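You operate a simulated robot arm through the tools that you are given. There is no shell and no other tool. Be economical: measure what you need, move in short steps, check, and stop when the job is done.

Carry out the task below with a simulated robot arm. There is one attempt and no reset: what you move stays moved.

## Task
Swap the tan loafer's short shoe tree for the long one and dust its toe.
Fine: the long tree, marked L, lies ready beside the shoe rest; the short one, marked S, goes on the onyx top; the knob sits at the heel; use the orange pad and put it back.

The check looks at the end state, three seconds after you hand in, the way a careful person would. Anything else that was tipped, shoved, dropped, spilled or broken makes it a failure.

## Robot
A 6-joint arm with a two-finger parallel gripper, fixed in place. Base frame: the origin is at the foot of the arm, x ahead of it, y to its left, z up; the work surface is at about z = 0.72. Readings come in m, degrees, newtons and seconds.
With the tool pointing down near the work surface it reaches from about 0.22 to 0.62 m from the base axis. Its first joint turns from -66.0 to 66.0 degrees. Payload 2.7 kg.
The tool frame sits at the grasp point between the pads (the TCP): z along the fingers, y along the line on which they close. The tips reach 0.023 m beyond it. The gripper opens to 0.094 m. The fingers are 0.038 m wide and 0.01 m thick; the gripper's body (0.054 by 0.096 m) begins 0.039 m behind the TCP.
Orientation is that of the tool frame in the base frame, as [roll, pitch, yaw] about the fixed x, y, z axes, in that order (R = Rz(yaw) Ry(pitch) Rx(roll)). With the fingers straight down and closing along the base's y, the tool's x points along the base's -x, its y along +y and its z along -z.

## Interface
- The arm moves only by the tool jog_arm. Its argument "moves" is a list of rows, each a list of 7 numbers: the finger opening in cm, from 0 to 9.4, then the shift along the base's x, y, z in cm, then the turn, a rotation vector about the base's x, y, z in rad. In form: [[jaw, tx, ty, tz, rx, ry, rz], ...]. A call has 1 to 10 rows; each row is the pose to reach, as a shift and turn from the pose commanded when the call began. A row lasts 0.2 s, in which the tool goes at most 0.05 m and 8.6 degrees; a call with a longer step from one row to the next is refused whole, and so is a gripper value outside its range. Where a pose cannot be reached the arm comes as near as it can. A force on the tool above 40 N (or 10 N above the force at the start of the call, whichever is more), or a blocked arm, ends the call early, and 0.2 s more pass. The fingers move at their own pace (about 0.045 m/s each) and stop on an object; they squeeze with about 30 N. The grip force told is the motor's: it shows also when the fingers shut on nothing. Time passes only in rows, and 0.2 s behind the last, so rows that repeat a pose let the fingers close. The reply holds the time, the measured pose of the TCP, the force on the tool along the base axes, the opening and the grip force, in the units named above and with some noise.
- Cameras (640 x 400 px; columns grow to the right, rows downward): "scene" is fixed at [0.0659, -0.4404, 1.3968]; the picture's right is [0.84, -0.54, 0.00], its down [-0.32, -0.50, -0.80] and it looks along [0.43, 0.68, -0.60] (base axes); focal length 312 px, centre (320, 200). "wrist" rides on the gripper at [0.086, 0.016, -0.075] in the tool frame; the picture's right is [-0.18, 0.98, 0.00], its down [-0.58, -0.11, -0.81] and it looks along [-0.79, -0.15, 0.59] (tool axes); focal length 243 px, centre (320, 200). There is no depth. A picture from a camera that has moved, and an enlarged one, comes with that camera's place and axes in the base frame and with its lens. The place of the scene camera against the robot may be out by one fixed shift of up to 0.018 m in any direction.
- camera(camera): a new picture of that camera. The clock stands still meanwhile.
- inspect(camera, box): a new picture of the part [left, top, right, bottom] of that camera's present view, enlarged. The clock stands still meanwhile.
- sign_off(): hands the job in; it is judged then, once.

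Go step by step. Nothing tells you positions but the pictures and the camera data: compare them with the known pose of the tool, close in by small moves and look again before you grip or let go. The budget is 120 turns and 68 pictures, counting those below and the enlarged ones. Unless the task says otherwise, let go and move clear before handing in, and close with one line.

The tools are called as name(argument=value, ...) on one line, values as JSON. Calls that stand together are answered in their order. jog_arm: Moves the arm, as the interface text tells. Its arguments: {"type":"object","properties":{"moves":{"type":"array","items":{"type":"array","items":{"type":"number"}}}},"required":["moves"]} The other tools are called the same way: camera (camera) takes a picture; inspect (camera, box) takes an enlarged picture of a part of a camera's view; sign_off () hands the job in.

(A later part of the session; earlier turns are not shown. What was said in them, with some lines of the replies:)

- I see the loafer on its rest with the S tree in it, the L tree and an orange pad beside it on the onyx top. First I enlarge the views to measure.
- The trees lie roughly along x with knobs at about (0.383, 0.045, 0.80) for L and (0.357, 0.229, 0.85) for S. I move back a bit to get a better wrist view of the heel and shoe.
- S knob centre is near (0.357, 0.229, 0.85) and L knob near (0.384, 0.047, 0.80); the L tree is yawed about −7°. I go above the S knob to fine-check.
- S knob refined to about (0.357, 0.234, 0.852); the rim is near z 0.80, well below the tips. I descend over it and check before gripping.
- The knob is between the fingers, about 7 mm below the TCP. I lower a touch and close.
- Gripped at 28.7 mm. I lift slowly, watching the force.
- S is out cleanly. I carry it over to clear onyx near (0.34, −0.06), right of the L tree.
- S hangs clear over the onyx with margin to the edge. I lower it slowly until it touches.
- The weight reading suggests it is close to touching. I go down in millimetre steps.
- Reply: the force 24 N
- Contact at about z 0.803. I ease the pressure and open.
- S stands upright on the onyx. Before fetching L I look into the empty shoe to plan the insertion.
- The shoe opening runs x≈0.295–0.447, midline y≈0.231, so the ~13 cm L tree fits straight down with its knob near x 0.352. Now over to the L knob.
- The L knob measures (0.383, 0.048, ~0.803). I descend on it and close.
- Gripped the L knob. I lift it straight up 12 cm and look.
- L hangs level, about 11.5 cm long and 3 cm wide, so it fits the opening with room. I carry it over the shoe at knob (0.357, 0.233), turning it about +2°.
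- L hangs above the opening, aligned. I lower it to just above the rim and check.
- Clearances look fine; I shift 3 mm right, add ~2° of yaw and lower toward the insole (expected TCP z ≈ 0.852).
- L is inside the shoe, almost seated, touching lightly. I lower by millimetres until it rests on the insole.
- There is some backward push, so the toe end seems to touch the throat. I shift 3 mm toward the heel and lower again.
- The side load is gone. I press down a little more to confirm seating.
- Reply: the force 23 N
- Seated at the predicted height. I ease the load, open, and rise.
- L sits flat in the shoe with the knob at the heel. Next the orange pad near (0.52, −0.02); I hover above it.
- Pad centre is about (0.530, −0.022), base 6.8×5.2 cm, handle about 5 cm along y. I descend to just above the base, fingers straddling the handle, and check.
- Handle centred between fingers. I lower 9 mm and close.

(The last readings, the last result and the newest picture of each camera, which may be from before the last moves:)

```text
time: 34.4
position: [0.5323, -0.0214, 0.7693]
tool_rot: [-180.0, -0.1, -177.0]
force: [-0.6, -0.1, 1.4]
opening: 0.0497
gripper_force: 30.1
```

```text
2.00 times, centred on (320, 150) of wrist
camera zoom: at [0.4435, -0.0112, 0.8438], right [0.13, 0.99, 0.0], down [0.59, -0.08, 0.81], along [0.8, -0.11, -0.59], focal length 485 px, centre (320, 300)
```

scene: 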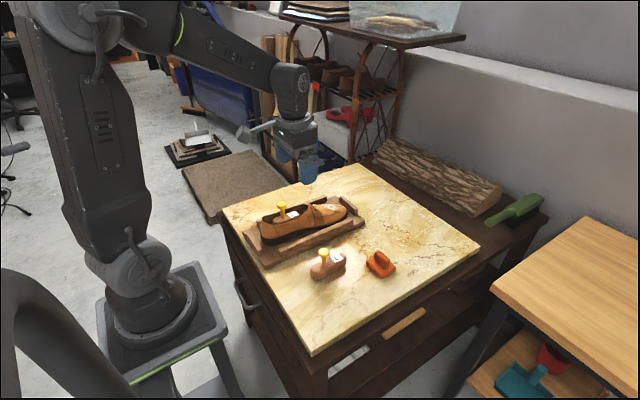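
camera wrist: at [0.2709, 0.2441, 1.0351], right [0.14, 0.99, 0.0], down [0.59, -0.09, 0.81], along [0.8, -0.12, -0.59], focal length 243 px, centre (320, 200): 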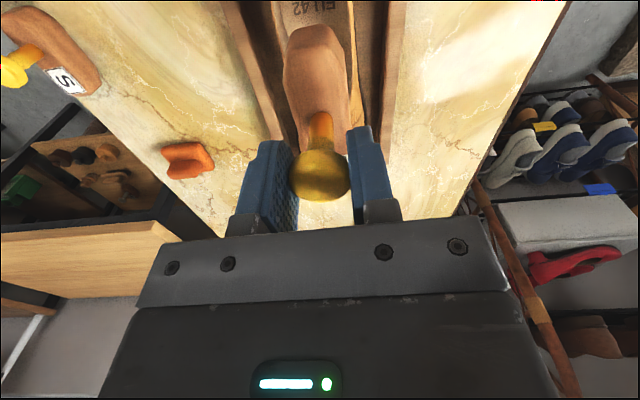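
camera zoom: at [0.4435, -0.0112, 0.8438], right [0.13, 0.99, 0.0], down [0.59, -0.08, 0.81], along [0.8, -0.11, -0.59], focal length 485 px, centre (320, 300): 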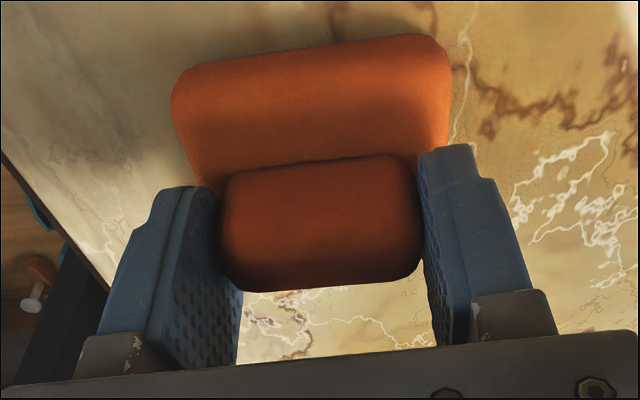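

The pad is gripped (return pose: 0.530, −0.021, 0.7695). The dust patch is centred near (0.515, 0.221, 0.79) on a forward-sloping toe, so I carry the pad over it with a slight forward tilt.

jog_arm(moves=[[3, 0, 0, 2, 0, 0, 0], [3, 0, 0, 6, 0, 0, 0], [3, 0, 0, 10, 0, 0, 0], [3, 0, 2, 13, 0, 0, 0], [3, -0.3, 6.5, 13, 0, 0, 0], [3, -0.6, 11, 13, 0, 0, 0], [3, -0.9, 15.5, 13, 0, 0, 0], [3, -1.2, 20, 13, 0, 0, 0], [3, -1.5, 24, 13, 0, 0.1, 0], [3, -1.5, 24.2, 12, 0, 0.2, 0]])

camera(camera="wrist")

inspect(camera="scene", box=[270, 130, 390, 240])

```text
time: 36.6
position: [0.5146, 0.2216, 0.8893]
tool_rot: [179.3, -11.6, -177.1]
force: [-0.2, 0.2, -0.1]
opening: 0.0494
gripper_force: 30.1
```

```text
25 pictures are left
camera wrist: at [0.4443, 0.2313, 0.9794], right [0.13, 0.99, -0.03], down [0.73, -0.08, 0.67], along [0.66, -0.11, -0.74], focal length 243 px, centre (320, 200)
```

wrist: 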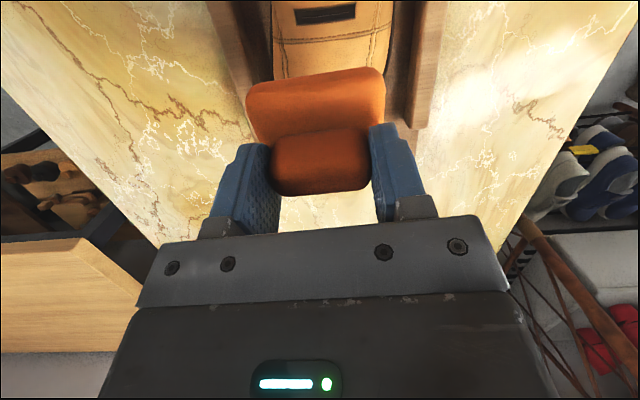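

```text
3.64 times, centred on (330, 185) of scene
camera zoom: at [0.066, -0.4404, 1.3968], right [0.84, -0.54, 0.0], down [-0.32, -0.5, -0.8], along [0.43, 0.68, -0.6], focal length 1133 px, centre (284, 254)
```

zoom: 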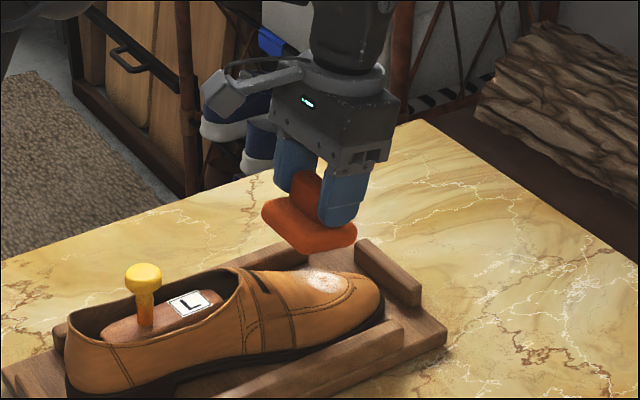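

The tilt is reached. I shift 1 cm forward and lower slowly toward contact with the toe.

jog_arm(moves=[[3, 1, 0, -1, 0, 0, 0], [3, 1, 0, -2.5, 0, 0, 0], [3, 1, 0, -3.5, 0, 0, 0], [3, 1, 0, -4, 0, 0, 0], [3, 1, 0, -4.3, 0, 0, 0], [3, 1, 0, -4.5, 0, 0, 0]])

inspect(camera="scene", box=[290, 160, 380, 230])

```text
time: 38.0
position: [0.5242, 0.2212, 0.8438]
tool_rot: [179.5, -11.3, -177.1]
force: [-0.1, -0.2, -1.1]
opening: 0.0494
gripper_force: 30.4
```

```text
5.71 times, centred on (335, 195) of scene
camera zoom: at [0.0659, -0.4404, 1.3968], right [0.84, -0.54, 0.0], down [-0.32, -0.5, -0.8], along [0.43, 0.68, -0.6], focal length 1780 px, centre (234, 229)
```

zoom: 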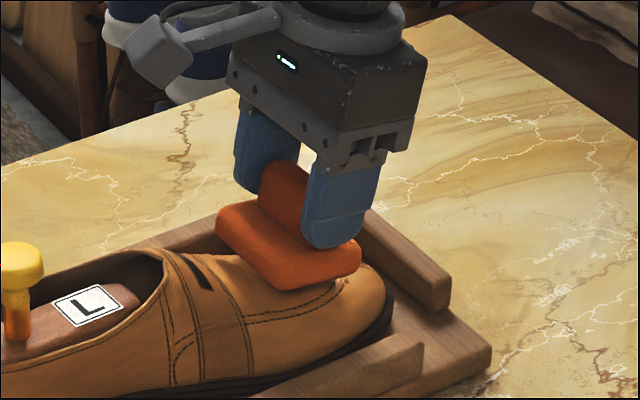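

Almost touching. I go down in small steps until a light contact registers.

jog_arm(moves=[[3, 0, 0, -0.15, 0, 0, 0], [3, 0, 0, -0.3, 0, 0, 0], [3, 0, 0, -0.45, 0, 0, 0], [3, 0, 0, -0.6, 0, 0, 0], [3, 0, 0, -0.75, 0, 0, 0], [3, 0, 0, -0.9, 0, 0, 0]])

```text
time: 39.4
position: [0.5254, 0.2213, 0.835]
tool_rot: [179.5, -11.4, -177.1]
force: [-0.4, -0.7, 0.2]
opening: 0.0492
gripper_force: 30.3
```

jog_arm(moves=[[3, 0, 0, -0.1, 0, 0, 0], [3, 0, 0, -0.2, 0, 0, 0], [3, 0, 0, -0.3, 0, 0, 0], [3, 0, 0, -0.4, 0, 0, 0]])

inspect(camera="scene", box=[290, 160, 380, 230])

```text
time: 40.4
position: [0.5261, 0.2212, 0.8338]
tool_rot: [179.3, -11.2, -177.1]
force: [0.0, -0.7, 17.1]
opening: 0.0496
gripper_force: 30.0
```

```text
5.71 times, centred on (335, 195) of scene
camera zoom: at [0.0657, -0.4406, 1.3968], right [0.84, -0.54, 0.0], down [-0.32, -0.5, -0.8], along [0.43, 0.68, -0.6], focal length 1780 px, centre (234, 229)
```

zoom: 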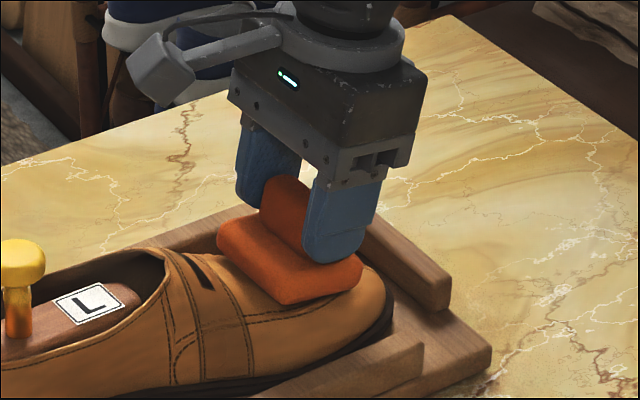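

Contact with about 17 N; I ease to a light press and wipe back and forth along the toe slope.

jog_arm(moves=[[3, 0, 0, 0.15, 0, 0, 0], [3, 0.5, 0, 0.05, 0, 0, 0], [3, 1, 0, -0.05, 0, 0, 0], [3, 0.5, 0, 0.05, 0, 0, 0], [3, 0, 0, 0.15, 0, 0, 0], [3, -0.6, 0, 0.27, 0, 0, 0], [3, -1.2, 0, 0.39, 0, 0, 0], [3, -0.6, 0, 0.27, 0, 0, 0], [3, 0, 0, 0.15, 0, 0, 0]])

jog_arm(moves=[[3, 0, 0.5, 0, 0, 0, 0], [3, 0, 1, 0, 0, 0, 0], [3, 0, 0.5, 0, 0, 0, 0], [3, 0, 0, 0, 0, 0, 0], [3, 0, -0.5, 0, 0, 0, 0], [3, 0, -1, 0, 0, 0, 0], [3, 0, 0, 0, 0, 0, 0], [3, 0, 0, 2, 0, 0, 0], [3, 0, -2, 6, 0, 0, 0], [3, 0, -6, 8, 0, 0, 0]])

inspect(camera="scene", box=[240, 130, 390, 260])

```text
time: 42.4
position: [0.5244, 0.2211, 0.8313]
tool_rot: [179.4, -11.7, -177.0]
force: [-1.5, 0.2, 8.0]
opening: 0.0491
gripper_force: 29.9
```

```text
time: 44.6
position: [0.5243, 0.1602, 0.9132]
tool_rot: [179.4, -11.5, -177.0]
force: [0.0, -0.3, 0.2]
opening: 0.0491
gripper_force: 29.7
```

```text
3.08 times, centred on (315, 195) of scene
camera zoom: at [0.066, -0.4404, 1.3968], right [0.84, -0.54, 0.0], down [-0.32, -0.5, -0.8], along [0.43, 0.68, -0.6], focal length 958 px, centre (335, 215)
```

zoom: 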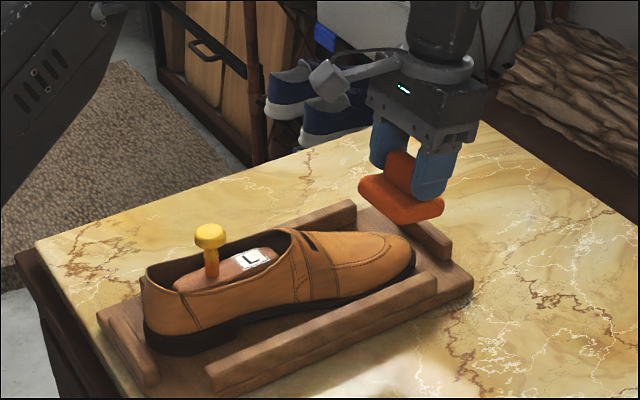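

The dust looks gone; I zoom in to confirm.

inspect(camera="scene", box=[310, 185, 370, 225])

```text
10.00 times, centred on (340, 205) of scene
camera zoom: at [0.066, -0.4404, 1.3968], right [0.84, -0.54, 0.0], down [-0.32, -0.5, -0.8], along [0.43, 0.68, -0.6], focal length 3115 px, centre (120, 150)
```

zoom: 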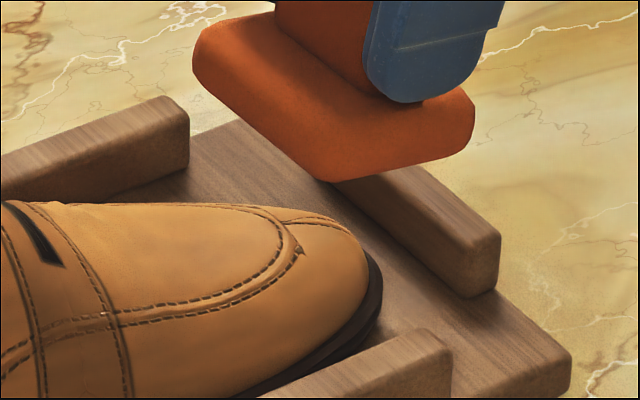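

The toe is clean. I take the pad back to its spot, levelling it on the way.

jog_arm(moves=[[3, 0, -4, 0, 0, -0.1, 0], [3, 0.2, -8, 0, 0, -0.2, 0], [3, 0.4, -12, 0, 0, -0.2, 0], [3, 0.5, -16, 0, 0, -0.2, 0], [3, 0.5, -18.2, -2, 0, -0.2, 0], [3, 0.5, -18.2, -6, 0, -0.2, 0], [3, 0.5, -18.2, -10, 0, -0.2, 0], [3, 0.5, -18.2, -12.5, 0, -0.2, 0], [3, 0.5, -18.2, -13.5, 0, -0.2, 0], [3, 0.5, -18.2, -14, 0, -0.2, 0]])

inspect(camera="scene", box=[340, 210, 420, 290])

```text
time: 46.8
position: [0.5284, -0.0224, 0.7712]
tool_rot: [180.0, 0.0, -177.1]
force: [-1.0, -0.8, 0.0]
opening: 0.0492
gripper_force: 29.8
```

```text
5.00 times, centred on (380, 250) of scene
camera zoom: at [0.0659, -0.4404, 1.3968], right [0.84, -0.54, 0.0], down [-0.32, -0.5, -0.8], along [0.43, 0.68, -0.6], focal length 1557 px, centre (20, -50)
```

zoom: 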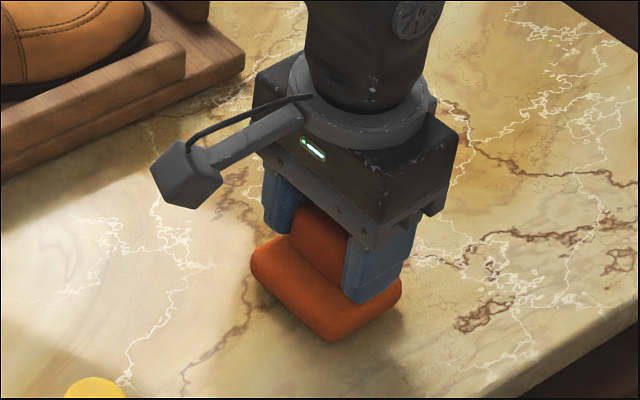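

It is at its old place, a few millimetres up. I lower to contact.

jog_arm(moves=[[3, 0, 0, -0.1, 0, 0, 0], [3, 0, 0, -0.2, 0, 0, 0], [3, 0, 0, -0.3, 0, 0, 0], [3, 0, 0, -0.3, 0, 0, 0]])

```text
time: 47.8
position: [0.53, -0.0209, 0.7693]
tool_rot: [180.0, -0.1, -177.0]
force: [0.4, 0.3, -0.4]
opening: 0.049
gripper_force: 30.3
```

jog_arm(moves=[[3, 0, 0, -0.1, 0, 0, 0], [3, 0, 0, -0.2, 0, 0, 0], [3, 0, 0, -0.3, 0, 0, 0], [3, 0, 0, -0.3, 0, 0, 0]])

```text
time: 48.8
position: [0.5311, -0.0218, 0.7706]
tool_rot: [179.9, 0.2, -177.0]
force: [-11.2, 0.3, 30.7]
opening: 0.0492
gripper_force: 30.2
```

Firm contact. I ease off, open and rise clear.

jog_arm(moves=[[3, 0, 0, 0.15, 0, 0, 0], [3, 0, 0, 0.25, 0, 0, 0], [4.5, 0, 0, 0.25, 0, 0, 0], [6, 0, 0, 0.25, 0, 0, 0], [7.2, 0, 0, 0.25, 0, 0, 0], [7.2, 0, 0, 0.25, 0, 0, 0], [7.2, 0, 0, 3, 0, 0, 0], [7.2, 0, 0, 7, 0, 0, 0], [7.2, 0, 0, 12, 0, 0, 0], [7.2, -3, 2, 16, 0, 0, 0]])

inspect(camera="scene", box=[220, 160, 440, 330])

camera(camera="wrist")

```text
refused: row 10 steps farther than a row can; nothing moved
```

```text
2.35 times, centred on (330, 245) of scene
camera zoom: at [0.0652, -0.4404, 1.3968], right [0.84, -0.54, 0.0], down [-0.32, -0.5, -0.8], along [0.43, 0.68, -0.6], focal length 733 px, centre (296, 94)
```

zoom: 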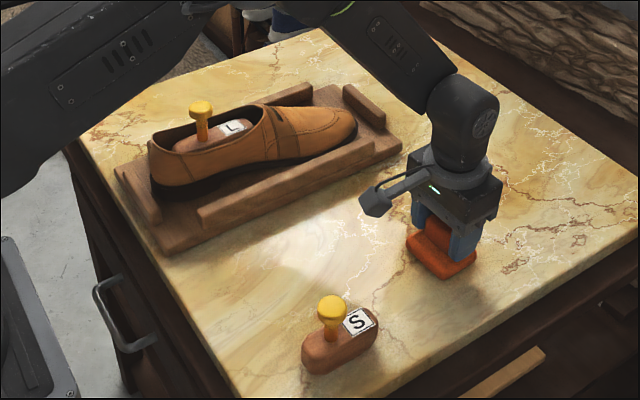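

```text
17 pictures are left
camera wrist: at [0.4432, -0.0114, 0.8429], right [0.13, 0.99, 0.0], down [0.58, -0.08, 0.81], along [0.8, -0.11, -0.59], focal length 243 px, centre (320, 200)
```

wrist: 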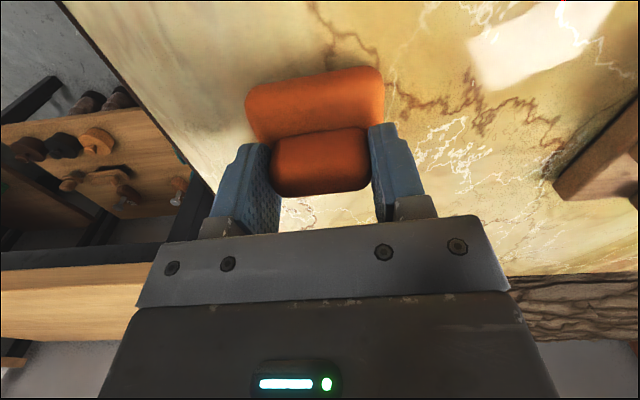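

That call was refused for a too-long last step, so nothing moved. I repeat it with shorter rows.

jog_arm(moves=[[3, 0, 0, 0.15, 0, 0, 0], [3, 0, 0, 0.25, 0, 0, 0], [4.5, 0, 0, 0.25, 0, 0, 0], [6, 0, 0, 0.25, 0, 0, 0], [7.2, 0, 0, 0.25, 0, 0, 0], [7.2, 0, 0, 0.25, 0, 0, 0], [7.2, 0, 0, 3, 0, 0, 0], [7.2, 0, 0, 7, 0, 0, 0], [7.2, 0, 0, 11, 0, 0, 0], [7.2, 0, 0, 15, 0, 0, 0]])

inspect(camera="scene", box=[220, 160, 440, 330])

camera(camera="wrist")

```text
time: 51.0
position: [0.5279, -0.0208, 0.9159]
tool_rot: [180.0, 0.0, -177.2]
force: [0.4, -0.9, 0.0]
opening: 0.072
gripper_force: 0.0
```

```text
2.35 times, centred on (330, 245) of scene
camera zoom: at [0.0659, -0.4404, 1.3968], right [0.84, -0.54, 0.0], down [-0.32, -0.5, -0.8], along [0.43, 0.68, -0.6], focal length 733 px, centre (296, 94)
```

zoom: 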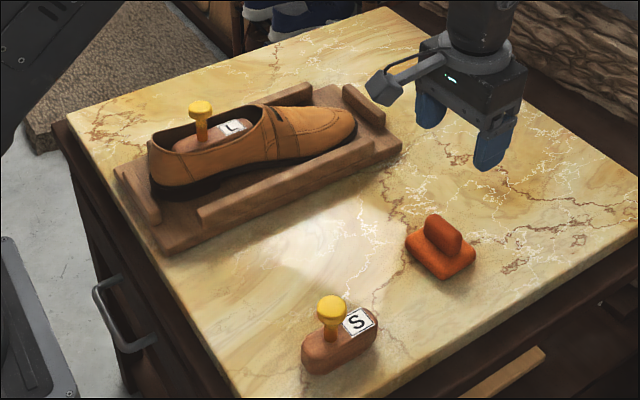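

```text
15 pictures are left
camera wrist: at [0.4422, -0.0109, 0.9908], right [0.13, 0.99, 0.0], down [0.59, -0.08, 0.81], along [0.8, -0.11, -0.59], focal length 243 px, centre (320, 200)
```

wrist: 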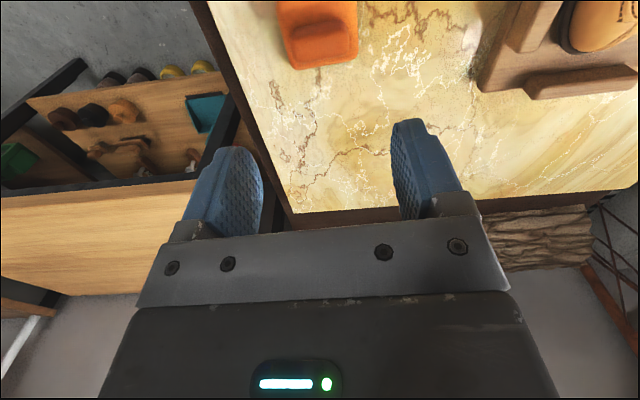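

Everything stands in place; one last close look at the shoe and tree.

inspect(camera="scene", box=[240, 180, 370, 260])

```text
4.92 times, centred on (305, 220) of scene
camera zoom: at [0.0659, -0.4404, 1.3968], right [0.84, -0.54, 0.0], down [-0.32, -0.5, -0.8], along [0.43, 0.68, -0.6], focal length 1533 px, centre (394, 102)
```

zoom: 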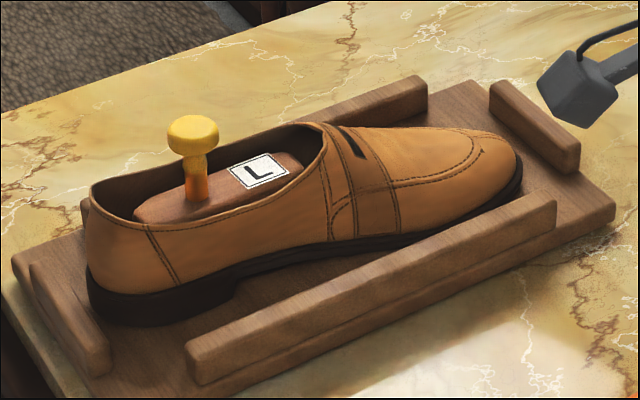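

The long tree lies flat in the loafer with its knob at the heel, and the toe is clean. S is upright on the onyx, the pad is back in its place and the gripper is clear. The shoe slid a little under 1 cm toward the heel but still sits squarely in its rest, so I hand in.

sign_off()

```text
The job is handed in.
```

The long tree (L) is in the tan loafer with its knob at the heel, the short tree (S) stands on the onyx top, the toe is dusted and the orange pad is back in its place; the shoe slid just under 1 cm toward the heel but is still in its rest.
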